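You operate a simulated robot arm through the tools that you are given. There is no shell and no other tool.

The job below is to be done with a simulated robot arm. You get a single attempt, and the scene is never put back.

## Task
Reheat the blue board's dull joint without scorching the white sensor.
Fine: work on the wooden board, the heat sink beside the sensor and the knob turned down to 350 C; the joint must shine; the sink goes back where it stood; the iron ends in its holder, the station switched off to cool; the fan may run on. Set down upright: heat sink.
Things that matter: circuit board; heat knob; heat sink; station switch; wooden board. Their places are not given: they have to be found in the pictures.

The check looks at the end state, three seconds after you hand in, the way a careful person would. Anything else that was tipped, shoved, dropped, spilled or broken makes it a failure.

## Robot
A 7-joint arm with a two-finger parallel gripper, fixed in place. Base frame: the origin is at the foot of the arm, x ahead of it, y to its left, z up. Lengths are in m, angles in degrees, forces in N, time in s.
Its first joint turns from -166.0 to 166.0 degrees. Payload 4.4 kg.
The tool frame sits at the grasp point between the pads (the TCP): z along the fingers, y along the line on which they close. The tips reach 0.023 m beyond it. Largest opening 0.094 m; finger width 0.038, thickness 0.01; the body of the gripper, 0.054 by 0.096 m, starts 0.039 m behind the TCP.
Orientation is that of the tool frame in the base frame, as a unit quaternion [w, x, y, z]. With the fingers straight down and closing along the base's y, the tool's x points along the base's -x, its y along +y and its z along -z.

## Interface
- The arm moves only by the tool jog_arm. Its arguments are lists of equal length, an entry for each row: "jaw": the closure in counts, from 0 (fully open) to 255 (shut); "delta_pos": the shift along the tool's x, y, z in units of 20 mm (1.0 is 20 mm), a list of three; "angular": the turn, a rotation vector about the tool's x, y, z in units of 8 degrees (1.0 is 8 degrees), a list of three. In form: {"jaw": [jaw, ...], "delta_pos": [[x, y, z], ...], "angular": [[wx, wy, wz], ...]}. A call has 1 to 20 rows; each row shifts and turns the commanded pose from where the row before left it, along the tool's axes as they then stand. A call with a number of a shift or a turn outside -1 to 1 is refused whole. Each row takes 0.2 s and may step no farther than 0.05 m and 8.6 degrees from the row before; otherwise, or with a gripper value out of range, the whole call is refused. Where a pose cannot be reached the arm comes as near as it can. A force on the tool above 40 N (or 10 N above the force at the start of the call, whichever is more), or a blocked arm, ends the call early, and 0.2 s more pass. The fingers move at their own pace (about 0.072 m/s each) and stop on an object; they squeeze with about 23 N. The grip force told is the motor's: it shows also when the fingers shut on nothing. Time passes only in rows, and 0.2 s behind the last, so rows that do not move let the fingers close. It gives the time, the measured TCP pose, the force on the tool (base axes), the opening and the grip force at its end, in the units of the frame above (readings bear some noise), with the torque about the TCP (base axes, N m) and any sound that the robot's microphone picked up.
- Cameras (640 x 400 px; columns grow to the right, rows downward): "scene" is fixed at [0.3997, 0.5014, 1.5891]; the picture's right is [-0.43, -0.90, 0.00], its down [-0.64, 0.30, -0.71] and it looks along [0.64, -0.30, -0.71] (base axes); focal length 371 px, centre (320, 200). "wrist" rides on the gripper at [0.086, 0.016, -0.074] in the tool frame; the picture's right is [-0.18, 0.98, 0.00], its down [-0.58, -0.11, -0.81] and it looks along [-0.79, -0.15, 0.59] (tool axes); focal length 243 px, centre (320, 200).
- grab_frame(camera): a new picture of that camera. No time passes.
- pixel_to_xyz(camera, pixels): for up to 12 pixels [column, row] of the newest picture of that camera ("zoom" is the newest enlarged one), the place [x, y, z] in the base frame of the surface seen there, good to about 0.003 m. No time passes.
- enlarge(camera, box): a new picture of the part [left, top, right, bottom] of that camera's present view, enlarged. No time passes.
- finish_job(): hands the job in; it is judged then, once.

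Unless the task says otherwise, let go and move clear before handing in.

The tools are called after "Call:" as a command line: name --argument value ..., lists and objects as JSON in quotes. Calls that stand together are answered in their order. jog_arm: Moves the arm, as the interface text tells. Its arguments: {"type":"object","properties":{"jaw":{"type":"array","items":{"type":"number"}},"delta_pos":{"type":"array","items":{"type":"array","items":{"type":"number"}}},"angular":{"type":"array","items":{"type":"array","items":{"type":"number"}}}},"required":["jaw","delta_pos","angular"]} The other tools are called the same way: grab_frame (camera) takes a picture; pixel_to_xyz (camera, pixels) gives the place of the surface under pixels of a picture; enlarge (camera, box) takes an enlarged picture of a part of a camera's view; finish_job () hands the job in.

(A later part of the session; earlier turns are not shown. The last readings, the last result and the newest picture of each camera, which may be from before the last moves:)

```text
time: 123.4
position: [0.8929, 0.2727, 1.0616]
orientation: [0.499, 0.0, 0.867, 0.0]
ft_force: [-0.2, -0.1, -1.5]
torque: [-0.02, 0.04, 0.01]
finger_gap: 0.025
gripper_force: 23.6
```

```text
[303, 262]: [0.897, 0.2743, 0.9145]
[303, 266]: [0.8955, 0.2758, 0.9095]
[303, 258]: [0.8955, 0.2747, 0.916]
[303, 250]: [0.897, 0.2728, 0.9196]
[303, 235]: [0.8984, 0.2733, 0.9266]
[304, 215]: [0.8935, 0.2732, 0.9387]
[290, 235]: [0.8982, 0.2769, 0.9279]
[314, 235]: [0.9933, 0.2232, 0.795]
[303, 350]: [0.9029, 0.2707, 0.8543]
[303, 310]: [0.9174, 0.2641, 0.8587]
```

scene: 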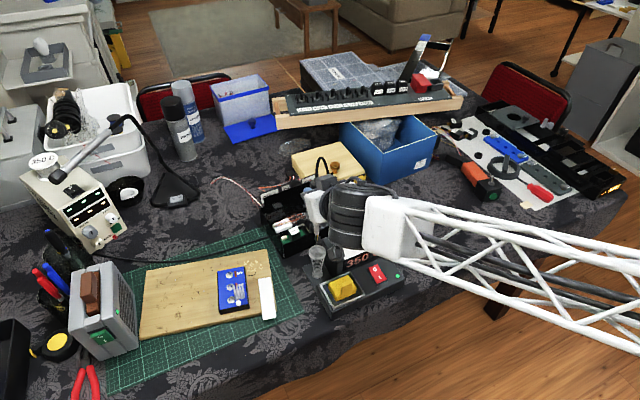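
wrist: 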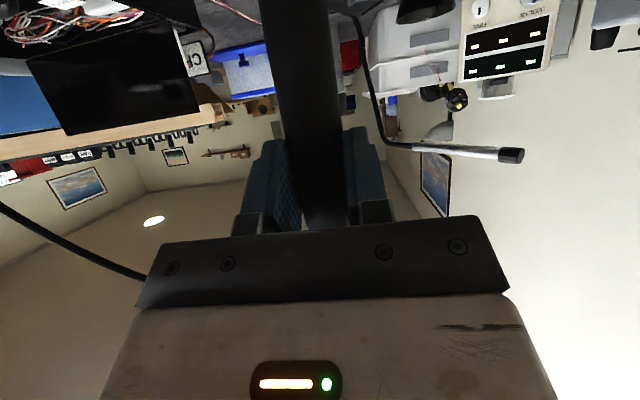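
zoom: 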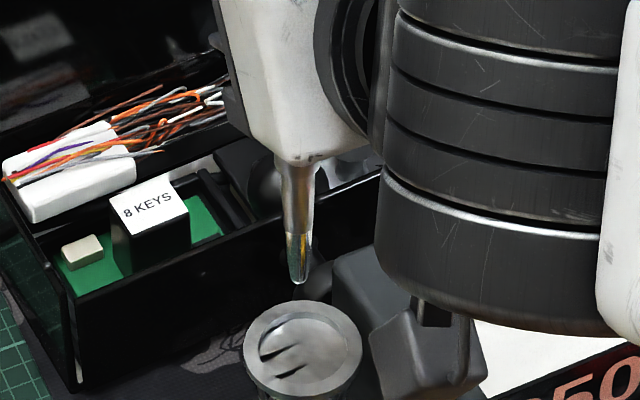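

The tip is above the coil mouth in the zoom (tip 300,284; mouth centre 303,350). I'll take another still reading to confirm alignment before lowering.

Call:
jog_arm --jaw '[255, 255]' --delta_pos '[[0, 0, 0], [0, 0, 0]]' --angular '[[0, 0, 0], [0, 0, 0]]'

Call:
pixel_to_xyz --camera "zoom" --pixels '[[300, 280], [300, 270], [288, 250], [312, 250], [300, 250], [245, 350], [361, 350], [303, 300], [303, 398], [265, 360], [340, 350], [303, 325]]'

```text
time: 124.0
position: [0.8921, 0.2716, 1.062]
orientation: [0.5, 0.001, 0.866, -0.001]
ft_force: [0.1, 0.5, -0.5]
torque: [0.0, 0.02, -0.01]
finger_gap: 0.0249
gripper_force: 23.6
```

```text
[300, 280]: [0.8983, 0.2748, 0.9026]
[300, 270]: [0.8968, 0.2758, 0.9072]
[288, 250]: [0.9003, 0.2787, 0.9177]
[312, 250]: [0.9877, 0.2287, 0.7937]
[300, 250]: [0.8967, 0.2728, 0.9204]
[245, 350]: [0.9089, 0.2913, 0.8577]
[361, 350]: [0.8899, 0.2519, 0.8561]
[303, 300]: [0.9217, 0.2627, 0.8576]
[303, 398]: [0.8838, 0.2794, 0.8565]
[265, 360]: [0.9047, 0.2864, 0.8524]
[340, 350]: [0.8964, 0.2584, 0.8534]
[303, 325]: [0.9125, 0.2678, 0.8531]
```

The ring is centred at (0.901,0.271) and the tip is within 1–2 mm of it. I'll lower in 1 cm steps, watching for side forces.

Call:
jog_arm --jaw '[255, 255, 255, 255, 255, 255, 255]' --delta_pos '[[0.433, -0.04, 0.25], [0.433, 0, 0.25], [0.433, 0, 0.25], [0.433, 0, 0.25], [0.433, 0, 0.25], [0.433, 0, 0.25], [0, 0, 0]]' --angular '[[0, 0, 0], [0, 0, 0], [0, 0, 0], [0, 0, 0], [0, 0, 0], [0, 0, 0], [0, 0, 0]]'

Call:
enlarge --camera "scene" --box '[295, 205, 345, 285]'

```text
time: 125.6
position: [0.8938, 0.2687, 1.002]
orientation: [0.501, 0.001, 0.866, 0.0]
ft_force: [0.2, 0.5, -0.3]
torque: [0.04, 0.01, 0.0]
finger_gap: 0.0246
gripper_force: 22.7
```

```text
5.00 times, centred on (320, 245) of scene
```

zoom: 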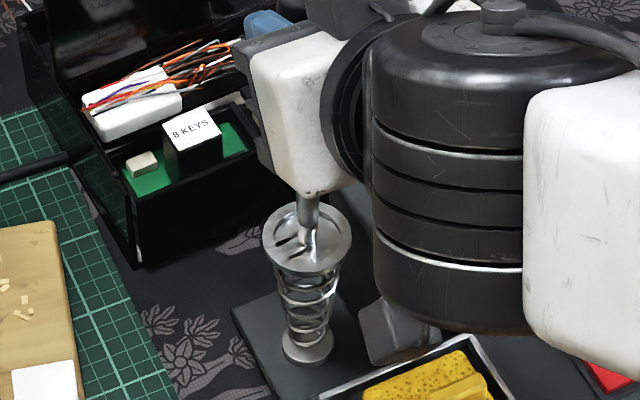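

The barrel is entering the middle of the ring (zoom 307,235) with no load. I'll continue lowering.

Call:
jog_arm --jaw '[255, 255, 255, 255, 255, 255]' --delta_pos '[[0.433, 0, 0.25], [0.433, 0, 0.25], [0.433, 0, 0.25], [0.433, 0, 0.25], [0.433, 0, 0.25], [0, 0, 0]]' --angular '[[0, 0, 0], [0, 0, 0], [0, 0, 0], [0, 0, 0], [0, 0, 0], [0, 0, 0]]'

Call:
enlarge --camera "scene" --box '[295, 205, 345, 285]'

```text
time: 127.0
position: [0.8928, 0.2697, 0.9509]
orientation: [0.5, 0.001, 0.866, -0.001]
ft_force: [0.6, -0.3, -0.7]
torque: [0.01, -0.01, -0.03]
finger_gap: 0.0247
gripper_force: 22.6
```

```text
5.00 times, centred on (320, 245) of scene
```

zoom: 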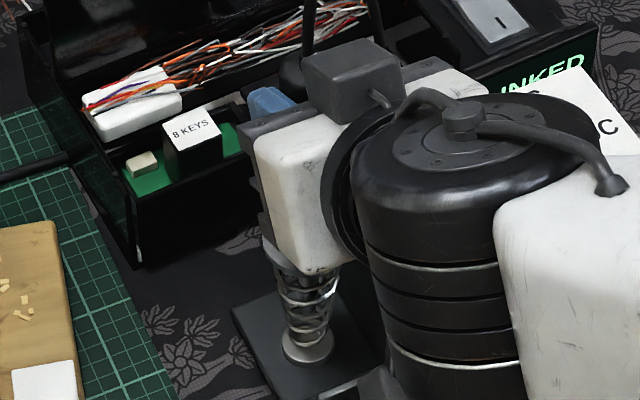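

No load yet, with about 22 mm left to the original height. I'll lower the rest in smaller steps.

Call:
jog_arm --jaw '[255, 255, 255, 255, 255]' --delta_pos '[[0.217, 0, 0.125], [0.217, 0, 0.125], [0.217, 0, 0.125], [0.13, 0, 0.075], [0, 0, 0]]' --angular '[[0, 0, 0], [0, 0, 0], [0, 0, 0], [0, 0, 0], [0, 0, 0]]'

```text
time: 128.2
position: [0.8934, 0.2709, 0.934]
orientation: [0.5, 0.001, 0.866, -0.001]
ft_force: [-0.8, -1.1, -1.8]
torque: [-0.02, 0.04, -0.02]
finger_gap: 0.0249
gripper_force: 23.0
```

About 4 mm remain to the original height. I'll creep down in 1 mm steps.

Call:
jog_arm --jaw '[255, 255, 255, 255, 255]' --delta_pos '[[0.043, 0, 0.025], [0.043, 0, 0.025], [0.043, 0, 0.025], [0.043, 0, 0.025], [0, 0, 0]]' --angular '[[0, 0, 0], [0, 0, 0], [0, 0, 0], [0, 0, 0], [0, 0, 0]]'

```text
time: 129.4
position: [0.8931, 0.27, 0.9303]
orientation: [0.5, 0.001, 0.866, 0.0]
ft_force: [-0.8, -1.1, -0.4]
torque: [-0.02, -0.02, 0.01]
finger_gap: 0.0248
gripper_force: 23.0
```

The arm is at the original grasp height and the load is nearly gone. I'll take one or two more 1 mm steps to feel the seat.

Call:
jog_arm --jaw '[255, 255, 255]' --delta_pos '[[0.043, 0, 0.025], [0.021, 0, 0.0125], [0, 0, 0]]' --angular '[[0, 0, 0], [0, 0, 0], [0, 0, 0]]'

```text
time: 130.2
position: [0.8936, 0.2712, 0.9304]
orientation: [0.501, 0.001, 0.866, -0.001]
ft_force: [0.2, -1.2, 10.9]
torque: [-0.06, -0.17, -0.01]
finger_gap: 0.0249
gripper_force: 23.0
```

The iron is seated (+11 N). I'll open the fingers to the same gap as before and check it stays.

Call:
jog_arm --jaw '[200, 160, 140, 140, 140]' --delta_pos '[[-0.02, 0, -0.012], [0, 0, 0], [0, 0, 0], [0, 0, 0], [0, 0, 0]]' --angular '[[0, 0, 0], [0, 0, 0], [0, 0, 0], [0, 0, 0], [0, 0, 0]]'

Call:
grab_frame --camera "wrist"

Call:
enlarge --camera "scene" --box '[285, 180, 365, 290]'

```text
time: 131.4
position: [0.8942, 0.2711, 0.9287]
orientation: [0.5, 0.001, 0.866, -0.001]
ft_force: [-1.2, 0.3, 0.3]
torque: [-0.01, -0.02, 0.02]
finger_gap: 0.0423
gripper_force: 0.1
```

```text
taken
```

wrist: 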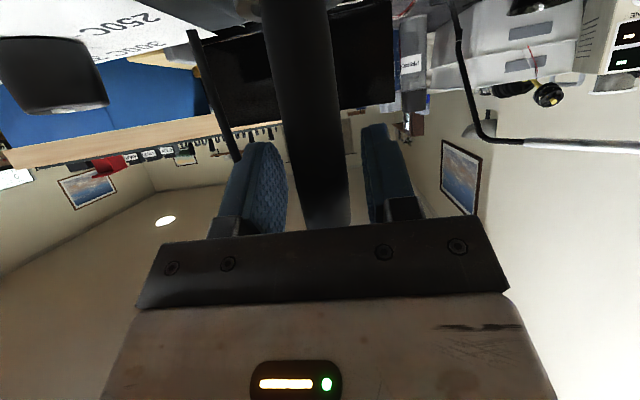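

```text
3.64 times, centred on (325, 235) of scene
```

zoom: 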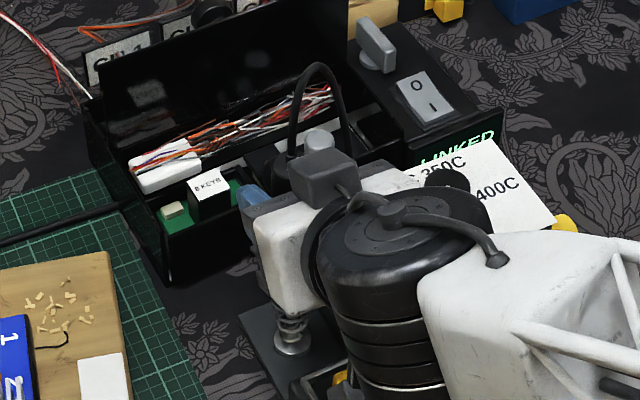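

The iron stands upright in its holder between the open fingers. I'll back straight away horizontally.

Call:
jog_arm --jaw '[140, 140, 140, 140, 140, 140, 140]' --delta_pos '[[0.25, 0, -0.433], [0.45, 0, -0.78], [0.45, 0, -0.78], [0.45, 0, -0.78], [0.45, 0, -0.78], [0.45, 0, -0.78], [0.45, 0, -0.78]]' --angular '[[0, 0, 0], [0, 0, 0], [0, 0, 0], [0, 0, 0], [0, 0, 0], [0, 0, 0], [0, 0, 0]]'

Call:
grab_frame --camera "scene"

Call:
enlarge --camera "scene" --box '[285, 180, 405, 300]'

```text
time: 133.0
position: [0.7754, 0.2707, 0.9306]
orientation: [0.5, 0.001, 0.866, -0.001]
ft_force: [0.6, 0.2, 0.4]
torque: [0.0, 0.0, 0.04]
finger_gap: 0.0422
gripper_force: 0.1
```

```text
taken
```

scene: 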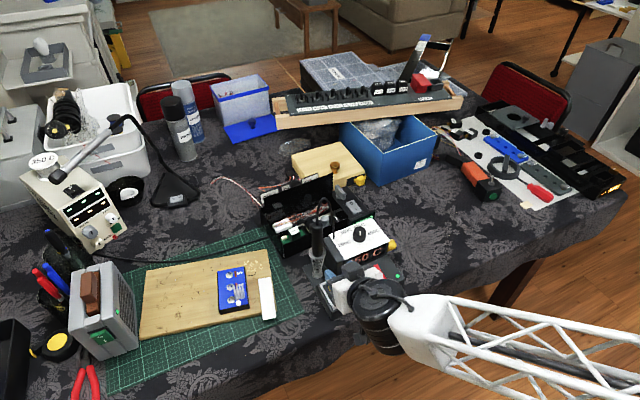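

```text
3.33 times, centred on (345, 240) of scene
```

zoom: 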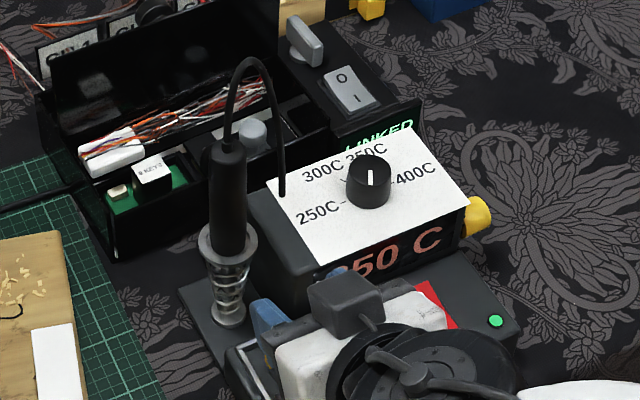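

The iron is back in its holder, upright, with the cord as before. Next I'll switch off the station, so I'll retract, bring the tool vertical and turn it crosswise for pressing the red rocker's "O" side.

Call:
jog_arm --jaw '[140, 140, 140, 140, 140, 255, 255, 255, 255, 255, 255, 255, 255]' --delta_pos '[[-0.306, 0, -0.87], [-0.306, 0, -0.87], [-0.306, 0, -0.87], [-0.306, 0, -0.87], [-0.306, 0, -0.87], [0, 0, 0], [0, 0, 0], [0, 0, 0], [0, 0, 0], [0, 0, 0], [0, 0, 0], [0, 0, 0], [0, 0, 0]]' --angular '[[0, 0, 0], [0, 0, 0], [0, 0, 0], [0, 0, 0], [0, 0, 0], [0, 0.9375, 0], [0, 0.9375, 0], [0, 0.9375, 0], [0, 0.9375, 0], [0, 0.9375, 0], [0, 0.9375, 0], [0, 0.9375, 0], [0, 0.9375, 0]]'

Call:
jog_arm --jaw '[255, 255, 255, 255, 255, 255, 255, 255, 255, 255, 255, 255]' --delta_pos '[[0, 0, 0], [0, 0, 0], [0, 0, 0], [0, 0, 0], [0, 0, 0], [0, 0, 0], [0, 0, 0], [0, 0, 0], [0, 0, 0], [0, 0, 0], [0, 0, 0], [0, 0, 0]]' --angular '[[0, 0, -0.9375], [0, 0, -0.9375], [0, 0, -0.9375], [0, 0, -0.9375], [0, 0, -0.9375], [0, 0, -0.9375], [0, 0, -0.9375], [0, 0, -0.9375], [0, 0, -0.9375], [0, 0, -0.9375], [0, 0, -0.9375], [0, 0, -0.9375]]'

Call:
grab_frame --camera "scene"

```text
time: 135.8
position: [0.7149, 0.2694, 0.9982]
orientation: [-0.001, 0.0, 1.0, 0.0]
ft_force: [-1.2, -0.2, 0.1]
torque: [-0.01, -0.01, -0.03]
finger_gap: 0.0
gripper_force: 23.0
```

```text
time: 138.4
position: [0.7143, 0.2703, 0.9997]
orientation: [0.0, 0.708, -0.707, -0.001]
ft_force: [0.2, 0.2, 0.2]
torque: [-0.02, 0.03, 0.02]
finger_gap: 0.0001
gripper_force: 23.1
```

```text
taken
```

scene: 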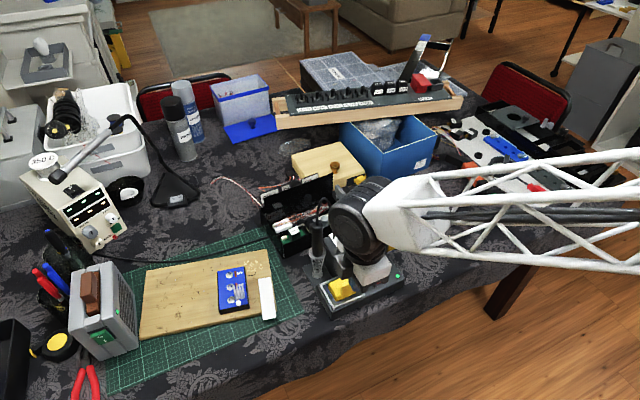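

The tool is vertical, closed and turned crosswise. I'll move over the far ("O") half of the red rocker.

Call:
jog_arm --jaw '[255, 255, 255, 255, 255, 255, 255, 255]' --delta_pos '[[0.881, -0.791, 0.712], [0.881, -0.791, 0.712], [0.881, -0.791, 0.712], [0.881, -0.791, 0.712], [0.881, -0.791, 0.712], [0.881, -0.791, 0.712], [0.881, -0.791, 0.712], [0, 0, 0]]' --angular '[[0, 0, 0], [0, 0, 0], [0, 0, 0], [0, 0, 0], [0, 0, 0], [0, 0, 0], [0, 0, 0], [0, 0, 0]]'

Call:
grab_frame --camera "wrist"

Call:
enlarge --camera "scene" --box '[310, 190, 430, 310]'

```text
time: 140.2
position: [0.824, 0.148, 0.9007]
orientation: [0.0, -0.706, 0.708, 0.0]
ft_force: [0.3, -0.6, -0.2]
torque: [0.01, 0.0, -0.02]
finger_gap: 0.0
gripper_force: 22.8
```

```text
taken
```

wrist: 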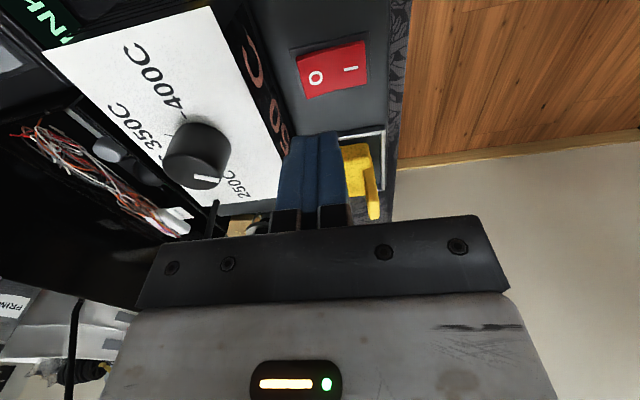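

```text
3.33 times, centred on (370, 250) of scene
```

zoom: 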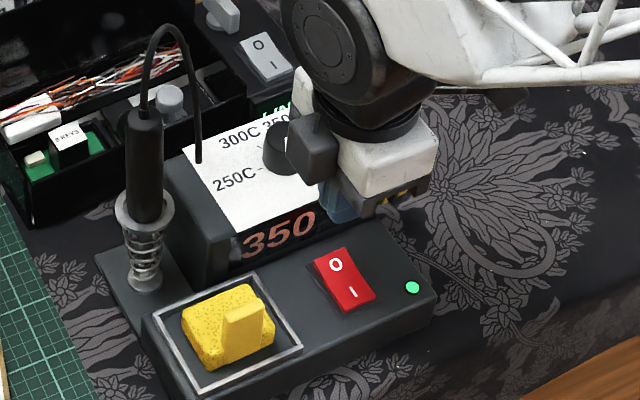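

The point under the fingers projects to wrist (320,78), right on the rocker's "O". I'll verify the coordinates of the rocker ends.

Call:
pixel_to_xyz --camera "wrist" --pixels '[[316, 78], [320, 78], [302, 75], [350, 68], [365, 65], [305, 95], [333, 55], [365, 45], [290, 100], [280, 110], [300, 140]]'

```text
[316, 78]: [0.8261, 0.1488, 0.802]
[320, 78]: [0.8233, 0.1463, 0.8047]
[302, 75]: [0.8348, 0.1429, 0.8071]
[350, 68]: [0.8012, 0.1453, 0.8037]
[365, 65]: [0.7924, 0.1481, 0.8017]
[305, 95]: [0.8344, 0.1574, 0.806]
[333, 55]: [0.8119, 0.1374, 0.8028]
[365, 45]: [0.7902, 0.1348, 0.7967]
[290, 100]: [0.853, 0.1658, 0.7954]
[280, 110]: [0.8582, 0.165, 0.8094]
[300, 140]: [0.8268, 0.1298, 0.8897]
```

The O end is at (0.826–0.834,0.147) with its top at z≈0.806. I'll descend to just above it, then press in small steps.

Call:
jog_arm --jaw '[255, 255, 255, 255, 255]' --delta_pos '[[0, -0.08, 0.9], [0, 0, 0.9], [0, 0, 0.9], [0, 0, 0.55], [0, 0, 0]]' --angular '[[0, 0, 0], [0, 0, 0], [0, 0, 0], [0, 0, 0], [0, 0, 0]]'

Call:
jog_arm --jaw '[255, 255, 255, 255]' --delta_pos '[[0, 0, 0.1], [0, 0, 0.1], [0, 0, 0.1], [0, 0, 0]]' --angular '[[0, 0, 0], [0, 0, 0], [0, 0, 0], [0, 0, 0]]'

Call:
enlarge --camera "scene" --box '[310, 190, 430, 310]'

```text
time: 141.4
position: [0.8278, 0.1474, 0.834]
orientation: [0.0, -0.707, 0.707, 0.001]
ft_force: [0.6, 0.8, -0.4]
torque: [-0.02, -0.01, 0.03]
finger_gap: 0.0
gripper_force: 23.2
```

```text
time: 142.4
position: [0.8265, 0.1469, 0.8278]
orientation: [0.0, -0.707, 0.707, 0.0]
ft_force: [0.3, -0.9, 1.3]
torque: [0.0, -0.02, -0.01]
finger_gap: 0.0001
gripper_force: 23.0
```

```text
3.33 times, centred on (370, 250) of scene
```

zoom: 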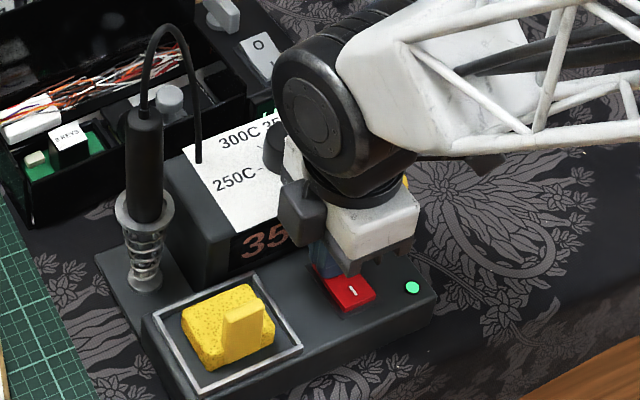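

Contact is just beginning at z≈0.828 and the LED is still green. I'll press further in small steps.

Call:
jog_arm --jaw '[255, 255, 255, 255]' --delta_pos '[[0, 0, 0.075], [0, 0, 0.075], [0, 0, 0.075], [0, 0, 0]]' --angular '[[0, 0, 0], [0, 0, 0], [0, 0, 0], [0, 0, 0]]'

Call:
enlarge --camera "scene" --box '[310, 190, 430, 310]'

```text
time: 143.2
position: [0.827, 0.1484, 0.8279]
orientation: [0.001, -0.706, 0.708, -0.001]
ft_force: [-1.6, 0.2, 6.1]
torque: [-0.07, 0.08, -0.01]
finger_gap: 0.0
gripper_force: 22.8
stopped in row 4: the force on the tool passed its limit at 45 N (the readings are from after the stop); the commanded pose is now the measured one
```

```text
3.33 times, centred on (370, 250) of scene
```

zoom: 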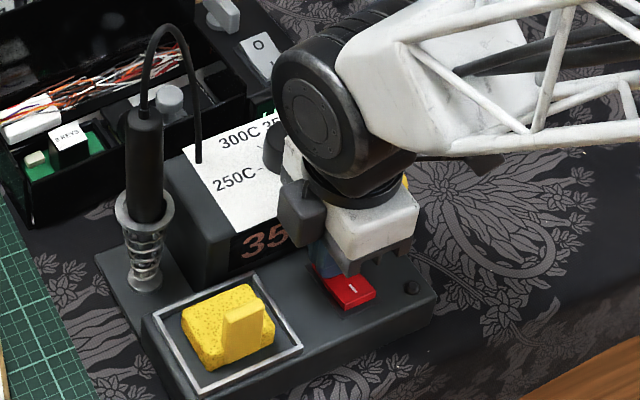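

The green LED at zoom (412,288) has gone dark, so the rocker has switched to off. I'll rise straight up and check the station.

Call:
jog_arm --jaw '[255, 255, 255, 255, 255, 255, 255]' --delta_pos '[[0, 0, -0.4], [0, 0, -0.9], [0, 0, -0.9], [0, 0, -0.9], [0, 0, -0.9], [0, 0, -0.9], [0, 0, 0]]' --angular '[[0, 0, 0], [0, 0, 0], [0, 0, 0], [0, 0, 0], [0, 0, 0], [0, 0, 0], [0, 0, 0]]'

Call:
enlarge --camera "scene" --box '[310, 190, 430, 310]'

Call:
enlarge --camera "wrist" --box '[230, 0, 420, 130]'

```text
time: 144.8
position: [0.8276, 0.1466, 0.9256]
orientation: [0.001, -0.706, 0.708, -0.001]
ft_force: [0.9, 0.4, -0.7]
torque: [-0.03, 0.02, -0.01]
finger_gap: 0.0
gripper_force: 22.9
```

```text
3.33 times, centred on (370, 250) of scene
```

zoom: 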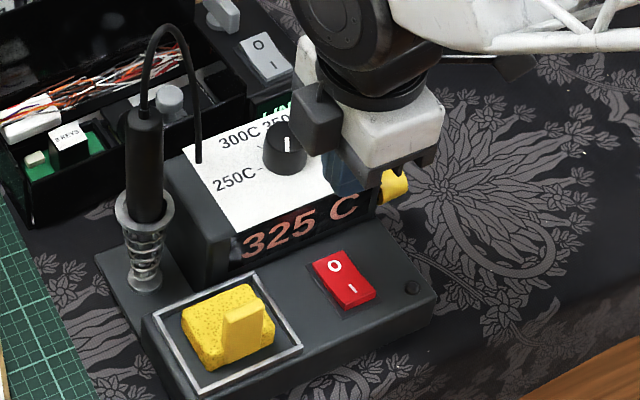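

```text
3.08 times, centred on (325, 65) of wrist
```

zoom: 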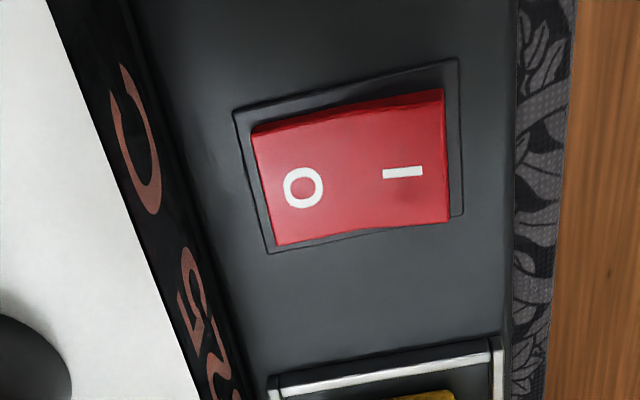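

The LED is out, the rocker's O end is down and the display has begun falling (325 C), so the station is off and cooling. Now I'll look at the heat sink on the board to plan its return.

Call:
enlarge --camera "scene" --box '[205, 260, 275, 320]'

Call:
pixel_to_xyz --camera "zoom" --pixels '[[328, 185], [345, 185], [362, 180], [385, 178], [335, 240], [348, 245], [370, 240], [390, 235], [355, 270], [345, 300], [290, 270], [400, 260]]'

Call:
grab_frame --camera "scene"

```text
6.67 times, centred on (240, 290) of scene
```

zoom: 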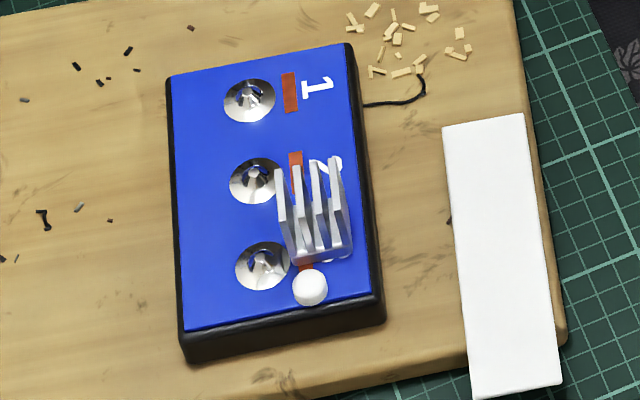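

```text
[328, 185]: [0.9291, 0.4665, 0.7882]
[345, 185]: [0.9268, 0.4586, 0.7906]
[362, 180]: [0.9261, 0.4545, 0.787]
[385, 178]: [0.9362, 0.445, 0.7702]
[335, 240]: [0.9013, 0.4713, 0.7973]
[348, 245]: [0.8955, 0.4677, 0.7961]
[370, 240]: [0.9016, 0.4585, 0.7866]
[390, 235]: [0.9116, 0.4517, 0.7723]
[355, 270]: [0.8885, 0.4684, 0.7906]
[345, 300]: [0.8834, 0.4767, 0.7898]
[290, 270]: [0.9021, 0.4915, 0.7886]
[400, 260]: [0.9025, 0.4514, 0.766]
```

```text
taken
```

scene: 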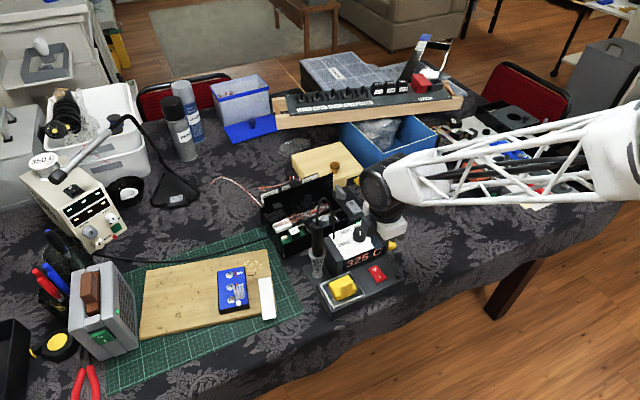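

All three joints gleam and the sensor is clean white in the zoom (310,287). I'll measure the sink's fin tops and base.

Call:
pixel_to_xyz --camera "zoom" --pixels '[[280, 172], [298, 170], [316, 164], [335, 160], [288, 215], [304, 215], [322, 210], [340, 205], [294, 262], [350, 255], [290, 240], [320, 245]]'

```text
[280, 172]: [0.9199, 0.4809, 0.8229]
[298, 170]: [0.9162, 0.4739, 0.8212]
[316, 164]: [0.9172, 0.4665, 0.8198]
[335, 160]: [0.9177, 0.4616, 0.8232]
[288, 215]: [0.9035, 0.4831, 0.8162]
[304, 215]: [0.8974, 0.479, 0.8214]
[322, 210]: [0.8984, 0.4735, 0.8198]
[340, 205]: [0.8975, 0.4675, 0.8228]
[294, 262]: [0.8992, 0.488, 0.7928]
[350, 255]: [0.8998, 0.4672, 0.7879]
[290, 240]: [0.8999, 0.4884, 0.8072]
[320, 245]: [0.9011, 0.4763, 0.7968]
```

The sink is where I set it, centred at about (0.908,0.4735) with its fin tops at 0.822. I'll retract from the station, restore the 25° tilt and orientation, and go back to the wooden board side.

Call:
jog_arm --jaw '[255, 255, 255, 255, 255, 255, 255, 150, 150, 150, 150, 150, 150, 150, 150, 150, 150, 150, 150, 150]' --delta_pos '[[0, 0.911, -0.536], [0, 0.911, -0.536], [0, 0.911, -0.536], [0, 0.911, -0.536], [0, 0.911, -0.536], [0, 0.911, -0.536], [0, 0.911, -0.536], [0, 0, 0], [0, 0, 0], [0, 0, 0], [0, 0, 0], [0, 0, 0], [0, 0, 0], [0, 0, 0], [0, 0, 0], [0, 0, 0], [0, 0, 0], [0, 0, 0], [0, 0, 0], [0, 0, 0]]' --angular '[[0, 0, 0], [0, 0, 0], [0, 0, 0], [0, 0, 0], [0, 0, 0], [0, 0, 0], [0, 0, 0], [0, 0, 0.9773], [0, 0, 0.9773], [0, 0, 0.9773], [0, 0, 0.9773], [0, 0, 0.9773], [0, 0, 0.9773], [0, 0, 0.9773], [0, 0, 0.9773], [0, 0, 0.9773], [0, 0, 0.9773], [0, 0, 0.9773], [0, 0, 0.9773], [0, 0, 0.9773]]'

Call:
jog_arm --jaw '[150, 150, 150, 150, 150, 150, 150, 150, 150, 150, 150, 150, 150, 150, 150, 150, 150, 150, 150, 150]' --delta_pos '[[0, 0, 0], [0, 0, 0], [0, 0, 0], [0, 0, 0], [0.177, 0.949, -0.0826], [0.177, 0.949, -0.0826], [0.177, 0.949, -0.0826], [0.177, 0.949, -0.0826], [0.177, 0.949, -0.0826], [0.177, 0.949, -0.0826], [0.177, 0.949, -0.0826], [0.177, 0.949, -0.0826], [0.177, 0.949, -0.0826], [0.177, 0.949, -0.0826], [0.177, 0.949, -0.0826], [0.177, 0.949, -0.0826], [0.177, 0.949, -0.0826], [0.177, 0.949, -0.0826], [0.177, 0.949, -0.0826], [0.177, 0.949, -0.0826]]' --angular '[[0, -0.78125, 0], [0, -0.78125, 0], [0, -0.78125, 0], [0, -0.78125, 0], [0, 0, 0], [0, 0, 0], [0, 0, 0], [0, 0, 0], [0, 0, 0], [0, 0, 0], [0, 0, 0], [0, 0, 0], [0, 0, 0], [0, 0, 0], [0, 0, 0], [0, 0, 0], [0, 0, 0], [0, 0, 0], [0, 0, 0], [0, 0, 0]]'

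Call:
grab_frame --camera "scene"

```text
time: 149.0
position: [0.7, 0.1469, 0.999]
orientation: [0.001, 0.104, 0.995, 0.0]
ft_force: [0.4, -0.7, 0.1]
torque: [-0.02, 0.01, 0.02]
finger_gap: 0.0388
gripper_force: 0.0
```

```text
time: 153.2
position: [0.7011, 0.4573, 0.999]
orientation: [0.216, 0.1, 0.971, -0.023]
ft_force: [0.1, 0.3, 0.1]
torque: [-0.05, 0.0, 0.01]
finger_gap: 0.0387
gripper_force: 0.0
```

```text
taken
```

scene: 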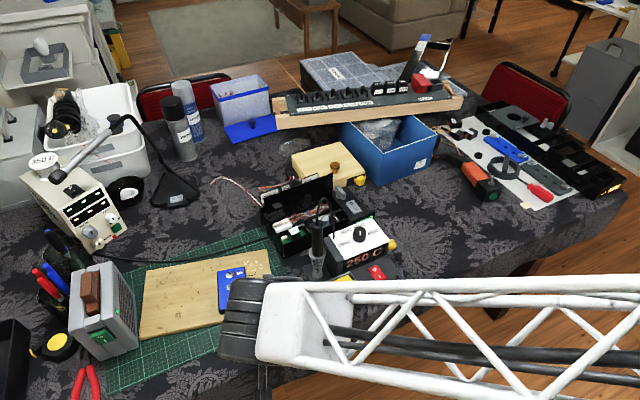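

The display has fallen to 250 C, so the station is cooling as it should. I'll move to the pre-grasp point behind the sink.

Call:
jog_arm --jaw '[150, 150, 150, 150, 150, 150, 150, 150, 150, 150]' --delta_pos '[[-0.589, 0.324, 0.872], [-0.589, 0.324, 0.872], [-0.589, 0.324, 0.872], [-0.589, 0.324, 0.872], [-0.589, 0.324, 0.872], [-0.589, 0.324, 0.872], [-0.589, 0.324, 0.872], [-0.589, 0.324, 0.872], [-0.589, 0.324, 0.872], [0, 0, 0]]' --angular '[[0, 0, 0], [0, 0, 0], [0, 0, 0], [0, 0, 0], [0, 0, 0], [0, 0, 0], [0, 0, 0], [0, 0, 0], [0, 0, 0], [0, 0, 0]]'

Call:
enlarge --camera "wrist" --box '[220, 0, 440, 150]'

Call:
pixel_to_xyz --camera "zoom" --pixels '[[250, 200], [330, 205], [270, 250], [300, 250], [285, 120], [290, 75], [365, 100]]'

```text
time: 155.4
position: [0.8712, 0.4809, 0.9029]
orientation: [0.217, 0.1, 0.971, -0.022]
ft_force: [0.1, 0.3, 0.4]
torque: [0.0, 0.0, 0.01]
finger_gap: 0.0388
gripper_force: 0.0
```

```text
2.67 times, centred on (330, 75) of wrist
```

zoom: 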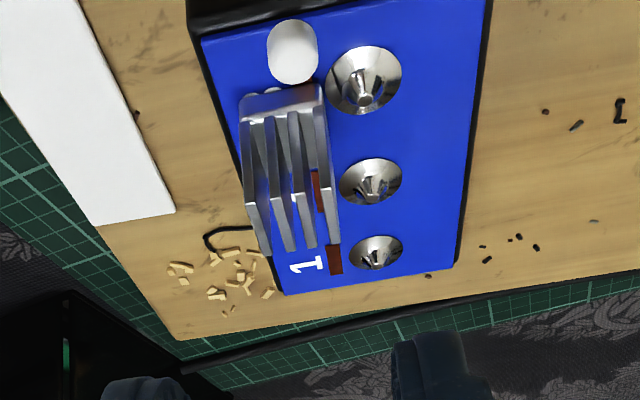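

```text
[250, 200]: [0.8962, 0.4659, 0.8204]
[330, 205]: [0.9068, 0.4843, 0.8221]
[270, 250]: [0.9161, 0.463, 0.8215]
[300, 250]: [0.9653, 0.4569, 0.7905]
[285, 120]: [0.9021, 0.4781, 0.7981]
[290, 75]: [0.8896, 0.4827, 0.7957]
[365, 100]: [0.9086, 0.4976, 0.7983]
```

Joint 3 is bright in this close view (zoom 365,90), and the sink stands in the same place. I'll advance to the same grasp pose as when I set it down.

Call:
jog_arm --jaw '[150, 150, 150, 150, 150, 150, 150]' --delta_pos '[[0.005, 0.006, 0.8], [0.005, 0.006, 0.8], [0.005, 0.006, 0.8], [0.005, 0.006, 0.8], [0.005, 0.006, 0.5], [0.005, 0.006, 0.34], [0, 0, 0]]' --angular '[[0, 0, 0], [0, 0, 0], [0, 0, 0], [0, 0, 0], [0, 0, 0], [0, 0, 0], [0, 0, 0]]'

Call:
enlarge --camera "wrist" --box '[200, 20, 440, 220]'

```text
time: 157.0
position: [0.9043, 0.4756, 0.8284]
orientation: [0.216, 0.1, 0.971, -0.023]
ft_force: [0.1, 0.1, -1.5]
torque: [-0.03, -0.01, -0.01]
finger_gap: 0.0387
gripper_force: 0.0
```

```text
2.00 times, centred on (320, 120) of wrist
```

zoom: 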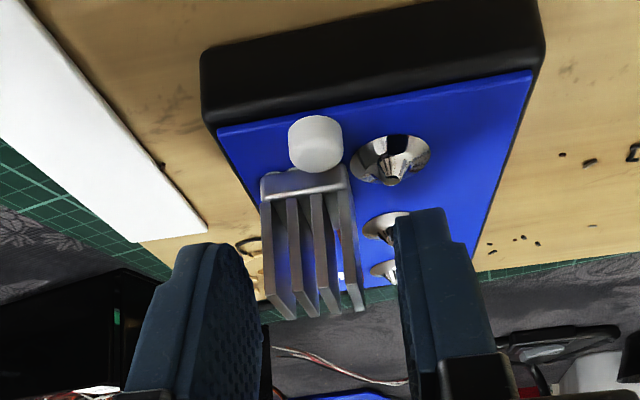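

The sink stands between the open fingers as before, with joint 3 and the sensor untouched. I'll close on it and check the grip.

Call:
jog_arm --jaw '[165, 180, 255, 255, 255]' --delta_pos '[[0, 0, 0], [0, 0, 0], [0, 0, 0], [0, 0, 0], [0, 0, 0]]' --angular '[[0, 0, 0], [0, 0, 0], [0, 0, 0], [0, 0, 0], [0, 0, 0]]'

Call:
enlarge --camera "wrist" --box '[200, 20, 440, 220]'

```text
time: 158.2
position: [0.904, 0.475, 0.8282]
orientation: [0.216, 0.1, 0.971, -0.023]
ft_force: [0.0, -0.6, 0.0]
torque: [0.04, 0.0, -0.02]
finger_gap: 0.0212
gripper_force: 22.5
```

```text
2.00 times, centred on (320, 120) of wrist
```

zoom: 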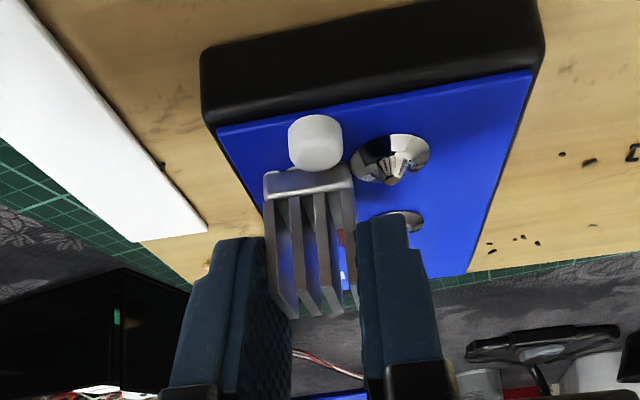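

The sink is gripped again at 21 mm. I'll lift it straight up, then retract.

Call:
jog_arm --jaw '[255, 255, 255, 255, 255, 255]' --delta_pos '[[-0.1, 0, -0.22], [-0.21, 0, -0.45], [-0.38, 0, -0.82], [-0.42, 0, -0.9], [-0.42, 0, -0.9], [0, 0, 0]]' --angular '[[0, 0, 0], [0, 0, 0], [0, 0, 0], [0, 0, 0], [0, 0, 0], [0, 0, 0]]'

Call:
enlarge --camera "wrist" --box '[200, 0, 440, 200]'

```text
time: 159.6
position: [0.9029, 0.4765, 0.9034]
orientation: [0.216, 0.099, 0.971, -0.021]
ft_force: [0.2, 0.2, -0.9]
torque: [0.04, -0.01, -0.02]
finger_gap: 0.021
gripper_force: 23.2
```

```text
2.00 times, centred on (320, 100) of wrist
```

zoom: 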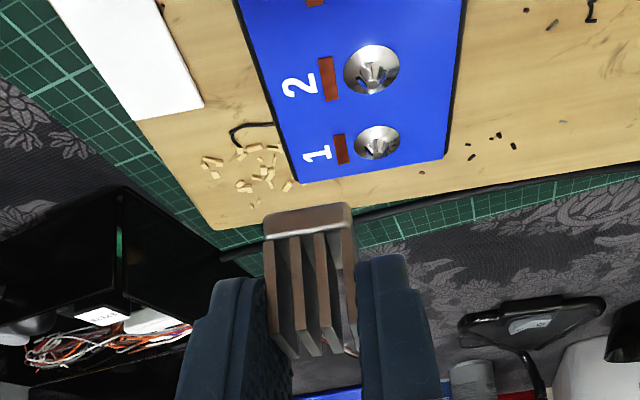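

The sink is held cleanly and the board stays put. I'll retract, straighten the yaw and travel back to the sink's original place.

Call:
jog_arm --jaw '[255, 255, 255, 255, 255, 255, 255, 255, 255, 255, 255, 255]' --delta_pos '[[0.681, -0.286, -0.851], [0.681, -0.286, -0.851], [0.681, -0.286, -0.851], [0.681, -0.286, -0.851], [0.681, -0.286, -0.851], [0.681, -0.286, -0.851], [0.681, -0.286, -0.851], [0.681, -0.286, -0.851], [0.681, -0.286, -0.851], [0.681, -0.286, -0.851], [0, 0, 0], [0, 0, 0]]' --angular '[[0, 0, 0], [0, 0, 0], [0, 0, 0], [0, 0, 0], [0, 0, 0], [0, 0, 0], [0, 0, 0], [0, 0, 0], [0, 0, 0], [0, 0, 0], [-0.307, 0, -0.659], [-0.307, 0, -0.659]]'

Call:
jog_arm --jaw '[255, 255, 255, 255, 255, 255, 255, 255, 255, 255, 255, 255, 255, 255, 255, 255]' --delta_pos '[[0, -0.97, 0], [0, -0.97, 0], [0, -0.97, 0], [0, -0.97, 0], [0, -0.97, 0], [0, -0.97, 0], [0, -0.97, 0], [0, -0.97, 0], [0, -0.97, 0], [0, -0.97, 0], [0, -0.97, 0], [0, -0.97, 0], [0, -0.97, 0], [0, -0.97, 0], [0, -0.97, 0], [0, -0.97, 0]]' --angular '[[0, 0, 0], [0, 0, 0], [0, 0, 0], [0, 0, 0], [0, 0, 0], [0, 0, 0], [0, 0, 0], [0, 0, 0], [0, 0, 0], [0, 0, 0], [0, 0, 0], [0, 0, 0], [0, 0, 0], [0, 0, 0], [0, 0, 0], [0, 0, 0]]'

Call:
jog_arm --jaw '[255, 255, 255, 255, 255, 255, 255, 255, 255, 255, 255, 255, 255, 255, 255, 255]' --delta_pos '[[0, -0.97, 0], [0, -0.97, 0], [0, -0.97, 0], [0, -0.97, 0], [0, -0.97, 0], [0, -0.97, 0], [0, -0.97, 0], [0, -0.97, 0], [0, -0.97, 0], [0, -0.97, 0], [0, -0.97, 0], [0, -0.97, 0], [0, -0.97, 0], [0, -0.97, 0], [0, -0.97, 0], [0, -0.97, 0]]' --angular '[[0, 0, 0], [0, 0, 0], [0, 0, 0], [0, 0, 0], [0, 0, 0], [0, 0, 0], [0, 0, 0], [0, 0, 0], [0, 0, 0], [0, 0, 0], [0, 0, 0], [0, 0, 0], [0, 0, 0], [0, 0, 0], [0, 0, 0], [0, 0, 0]]'

Call:
grab_frame --camera "scene"

```text
time: 162.2
position: [0.7004, 0.46, 0.9982]
orientation: [0.218, -0.001, 0.976, 0.0]
ft_force: [-0.5, 0.3, -0.9]
torque: [0.01, 0.0, 0.0]
finger_gap: 0.0213
gripper_force: 23.3
```

```text
time: 165.6
position: [0.703, 0.1493, 1.0007]
orientation: [0.217, 0.001, 0.976, 0.0]
ft_force: [-1.2, -0.3, -0.7]
torque: [-0.03, -0.01, -0.02]
finger_gap: 0.021
gripper_force: 22.8
```

```text
time: 169.0
position: [0.7017, -0.1618, 0.9989]
orientation: [0.217, 0.001, 0.976, 0.0]
ft_force: [-0.2, -0.6, 0.0]
torque: [-0.02, -0.01, -0.01]
finger_gap: 0.0209
gripper_force: 23.1
```

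```text
taken
```

scene: 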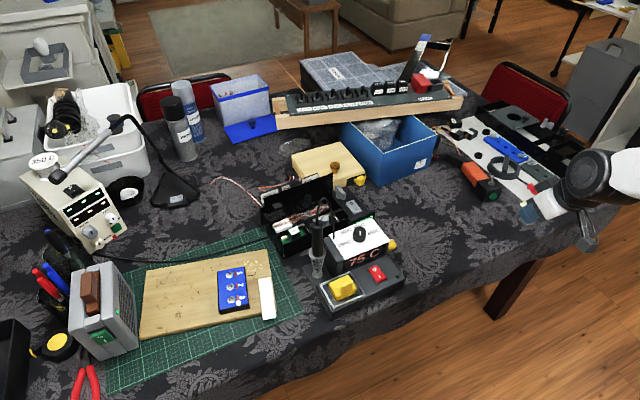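

The display reads 75 C and everything looks in place; the arm is in front of the sink's original spot. I'll move above that spot.

Call:
jog_arm --jaw '[255, 255, 255, 255, 255, 255, 255, 255, 255, 255, 255]' --delta_pos '[[-0.535, 0.002, 0.96], [-0.535, 0.002, 0.96], [-0.535, 0.002, 0.96], [-0.535, 0.002, 0.96], [-0.535, 0.002, 0.96], [-0.535, 0.002, 0.96], [-0.535, 0.002, 0.96], [-0.535, 0.002, 0.96], [-0.535, 0.002, 0.96], [-0.535, 0.002, 0.96], [0, 0, 0]]' --angular '[[0, 0, 0], [0, 0, 0], [0, 0, 0], [0, 0, 0], [0, 0, 0], [0, 0, 0], [0, 0, 0], [0, 0, 0], [0, 0, 0], [0, 0, 0], [0, 0, 0]]'

Call:
grab_frame --camera "wrist"

Call:
enlarge --camera "scene" --box '[410, 165, 500, 245]'

```text
time: 171.4
position: [0.8786, -0.1615, 0.8701]
orientation: [0.217, 0.001, 0.976, 0.0]
ft_force: [0.1, 0.1, -0.5]
torque: [0.0, 0.01, -0.01]
finger_gap: 0.0211
gripper_force: 23.5
```

```text
taken
```

wrist: 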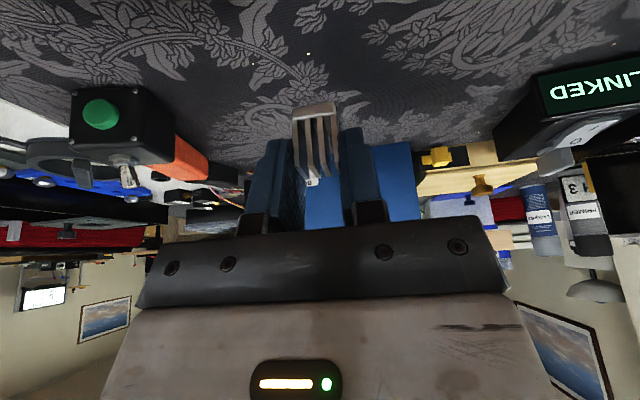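

```text
5.00 times, centred on (455, 205) of scene
```

zoom: 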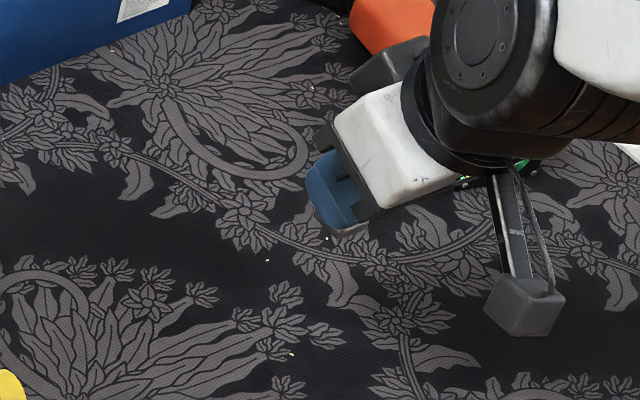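

The sink is directly above its original spot at (0.879,-0.1615). I'll lower to a few millimetres above the table, then creep.

Call:
jog_arm --jaw '[255, 255, 255, 255, 255, 255]' --delta_pos '[[0.312, 0, 0.693], [0.312, 0, 0.693], [0.312, 0, 0.693], [0.312, 0, 0.693], [0.312, 0, 0.693], [0, 0, 0]]' --angular '[[0, 0, 0], [0, 0, 0], [0, 0, 0], [0, 0, 0], [0, 0, 0], [0, 0, 0]]'

Call:
jog_arm --jaw '[255, 255, 255, 255]' --delta_pos '[[0.021, 0, 0.045], [0.021, 0, 0.045], [0.021, 0, 0.045], [0, 0, 0]]' --angular '[[0, 0, 0], [0, 0, 0], [0, 0, 0], [0, 0, 0]]'

```text
time: 172.8
position: [0.8806, -0.1614, 0.7949]
orientation: [0.217, 0.0, 0.976, 0.0]
ft_force: [0.3, -0.5, -1.3]
torque: [-0.01, 0.01, 0.0]
finger_gap: 0.0214
gripper_force: 22.4
```

```text
time: 173.8
position: [0.8812, -0.1612, 0.7916]
orientation: [0.217, 0.0, 0.976, 0.0]
ft_force: [0.9, -0.2, 0.4]
torque: [-0.01, 0.04, -0.01]
finger_gap: 0.0212
gripper_force: 22.7
```

The sink is very near the table at z≈0.7916, with no firm contact yet. I'll creep down further.

Call:
jog_arm --jaw '[255, 255, 255]' --delta_pos '[[0.021, 0, 0.045], [0.021, 0, 0.045], [0, 0, 0]]' --angular '[[0, 0, 0], [0, 0, 0], [0, 0, 0]]'

```text
time: 174.6
position: [0.8809, -0.1598, 0.7889]
orientation: [0.217, 0.001, 0.976, 0.0]
ft_force: [0.8, 0.3, 0.6]
torque: [0.01, 0.03, 0.0]
finger_gap: 0.0211
gripper_force: 22.8
```

Call:
jog_arm --jaw '[255, 255]' --delta_pos '[[0.021, 0, 0.045], [0, 0, 0]]' --angular '[[0, 0, 0], [0, 0, 0]]'

```text
time: 175.2
position: [0.8808, -0.1618, 0.7898]
orientation: [0.218, 0.001, 0.976, -0.001]
ft_force: [-1.8, 3.7, 12.3]
torque: [0.04, 0.03, 0.02]
finger_gap: 0.0214
gripper_force: 23.2
```

The sink is on the table (+12 N). I'll relieve slightly, open the fingers and draw back along the tool axis.

Call:
jog_arm --jaw '[255, 180, 150, 130, 130, 130, 130, 130, 130, 130]' --delta_pos '[[-0.015, 0, -0.033], [0, 0, 0], [0, 0, 0], [0, 0, 0], [0, 0, -0.4], [0, 0, -0.8], [0, 0, -0.9], [0, 0, -0.9], [0, 0, -0.9], [0, 0, -0.9]]' --angular '[[0, 0, 0], [0, 0, 0], [0, 0, 0], [0, 0, 0], [0, 0, 0], [0, 0, 0], [0, 0, 0], [0, 0, 0], [0, 0, 0], [0, 0, 0]]'

Call:
grab_frame --camera "wrist"

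Call:
enlarge --camera "wrist" --box '[240, 0, 400, 150]'

Call:
pixel_to_xyz --camera "zoom" --pixels '[[274, 225], [350, 215], [262, 108], [338, 97], [300, 220], [322, 217]]'

```text
time: 177.4
position: [0.8393, -0.1616, 0.8744]
orientation: [0.217, 0.001, 0.976, 0.0]
ft_force: [-0.9, 0.0, -1.4]
torque: [0.0, -0.02, -0.02]
finger_gap: 0.0462
gripper_force: 0.0
```

```text
taken
```

wrist: 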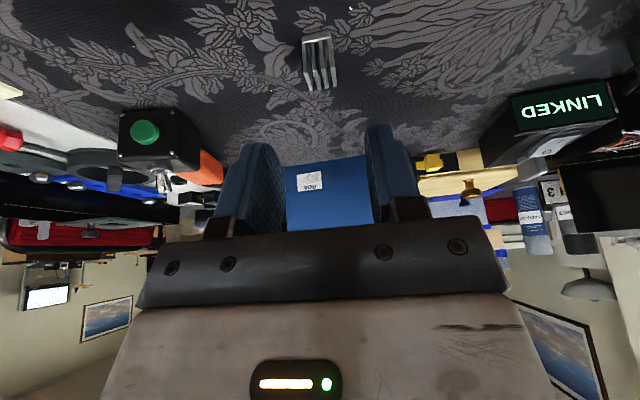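

```text
2.67 times, centred on (320, 75) of wrist
```

zoom: 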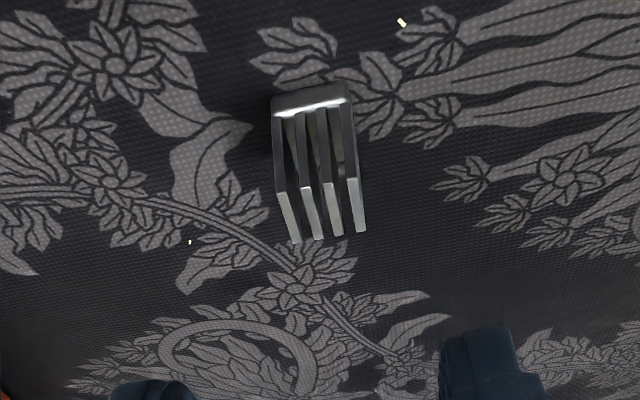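

```text
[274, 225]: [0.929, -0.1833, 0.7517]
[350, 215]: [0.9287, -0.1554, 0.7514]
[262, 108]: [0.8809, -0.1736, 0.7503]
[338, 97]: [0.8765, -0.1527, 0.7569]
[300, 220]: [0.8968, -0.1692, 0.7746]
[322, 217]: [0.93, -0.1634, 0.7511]
```

The sink stands upright on the cloth between the same leaf patterns as before. I'll retract the arm well clear and compare the whole scene with the start.

Call:
jog_arm --jaw '[130, 130, 130, 130, 130, 130, 130, 130, 130, 130]' --delta_pos '[[0.3, 0, -0.95], [0.3, 0, -0.95], [0.3, 0, -0.95], [0.3, 0, -0.95], [0.3, 0, -0.95], [0.3, 0, -0.95], [0.3, 0, -0.95], [0.3, 0, -0.95], [0.3, 0, -0.95], [0.3, 0, -0.95]]' --angular '[[0, 0, 0], [0, 0, 0], [0, 0, 0], [0, 0, 0], [0, 0, 0], [0, 0, 0], [0, 0, 0], [0, 0, 0], [0, 0, 0], [0, 0, 0]]'

Call:
grab_frame --camera "scene"

Call:
enlarge --camera "scene" --box '[420, 195, 490, 245]'

Call:
pixel_to_xyz --camera "zoom" --pixels '[[277, 198], [300, 190], [322, 181], [318, 228], [330, 224], [345, 218], [357, 215], [262, 245], [298, 285], [338, 262], [290, 235]]'

```text
time: 179.6
position: [0.7041, -0.1625, 1.023]
orientation: [0.217, 0.001, 0.976, -0.001]
ft_force: [-0.2, 0.4, -0.1]
torque: [-0.02, 0.01, 0.03]
finger_gap: 0.0462
gripper_force: 0.2
```

```text
taken
```

scene: 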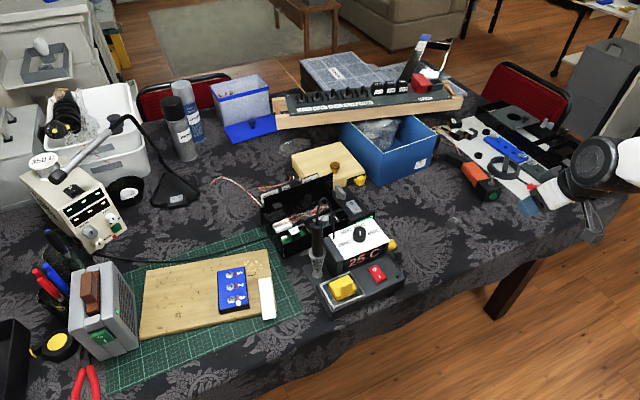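

```text
8.00 times, centred on (455, 220) of scene
```

zoom: 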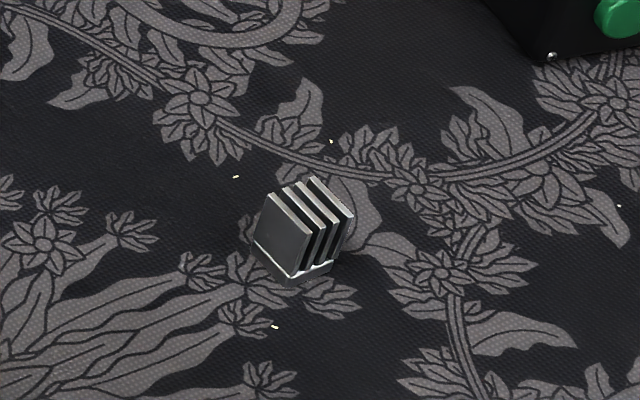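

```text
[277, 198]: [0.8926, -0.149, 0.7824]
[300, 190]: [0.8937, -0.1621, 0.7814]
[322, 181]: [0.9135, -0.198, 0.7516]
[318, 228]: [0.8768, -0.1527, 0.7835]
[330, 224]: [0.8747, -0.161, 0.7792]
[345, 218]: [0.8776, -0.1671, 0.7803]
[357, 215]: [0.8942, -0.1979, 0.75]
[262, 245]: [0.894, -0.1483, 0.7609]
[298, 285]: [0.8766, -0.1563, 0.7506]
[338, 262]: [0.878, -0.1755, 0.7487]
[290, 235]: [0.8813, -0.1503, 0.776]
```

The sink stands upright within about 2–3 mm of its original spot. I'll do a last check of the circuit board, station and iron.

Call:
enlarge --camera "scene" --box '[205, 260, 285, 325]'

Call:
enlarge --camera "scene" --box '[290, 180, 430, 320]'

Call:
enlarge --camera "scene" --box '[60, 220, 320, 390]'

```text
6.15 times, centred on (245, 292) of scene
```

zoom: 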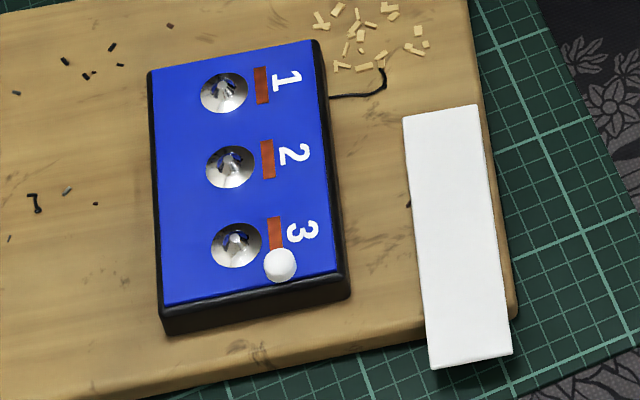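

```text
2.86 times, centred on (360, 250) of scene
```

zoom: 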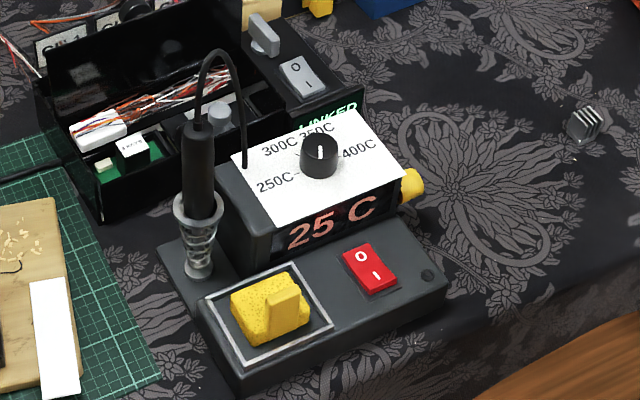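

```text
2.35 times, centred on (190, 305) of scene
```

zoom: 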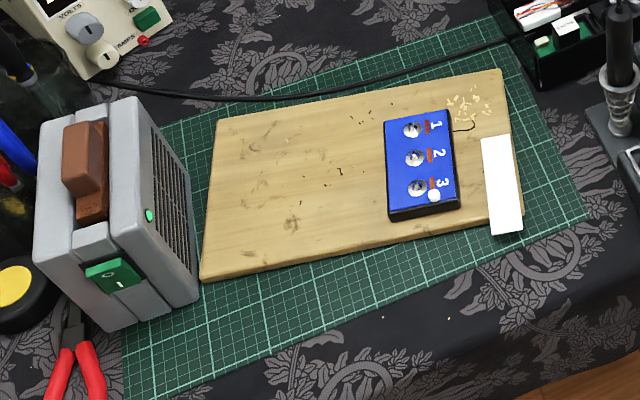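

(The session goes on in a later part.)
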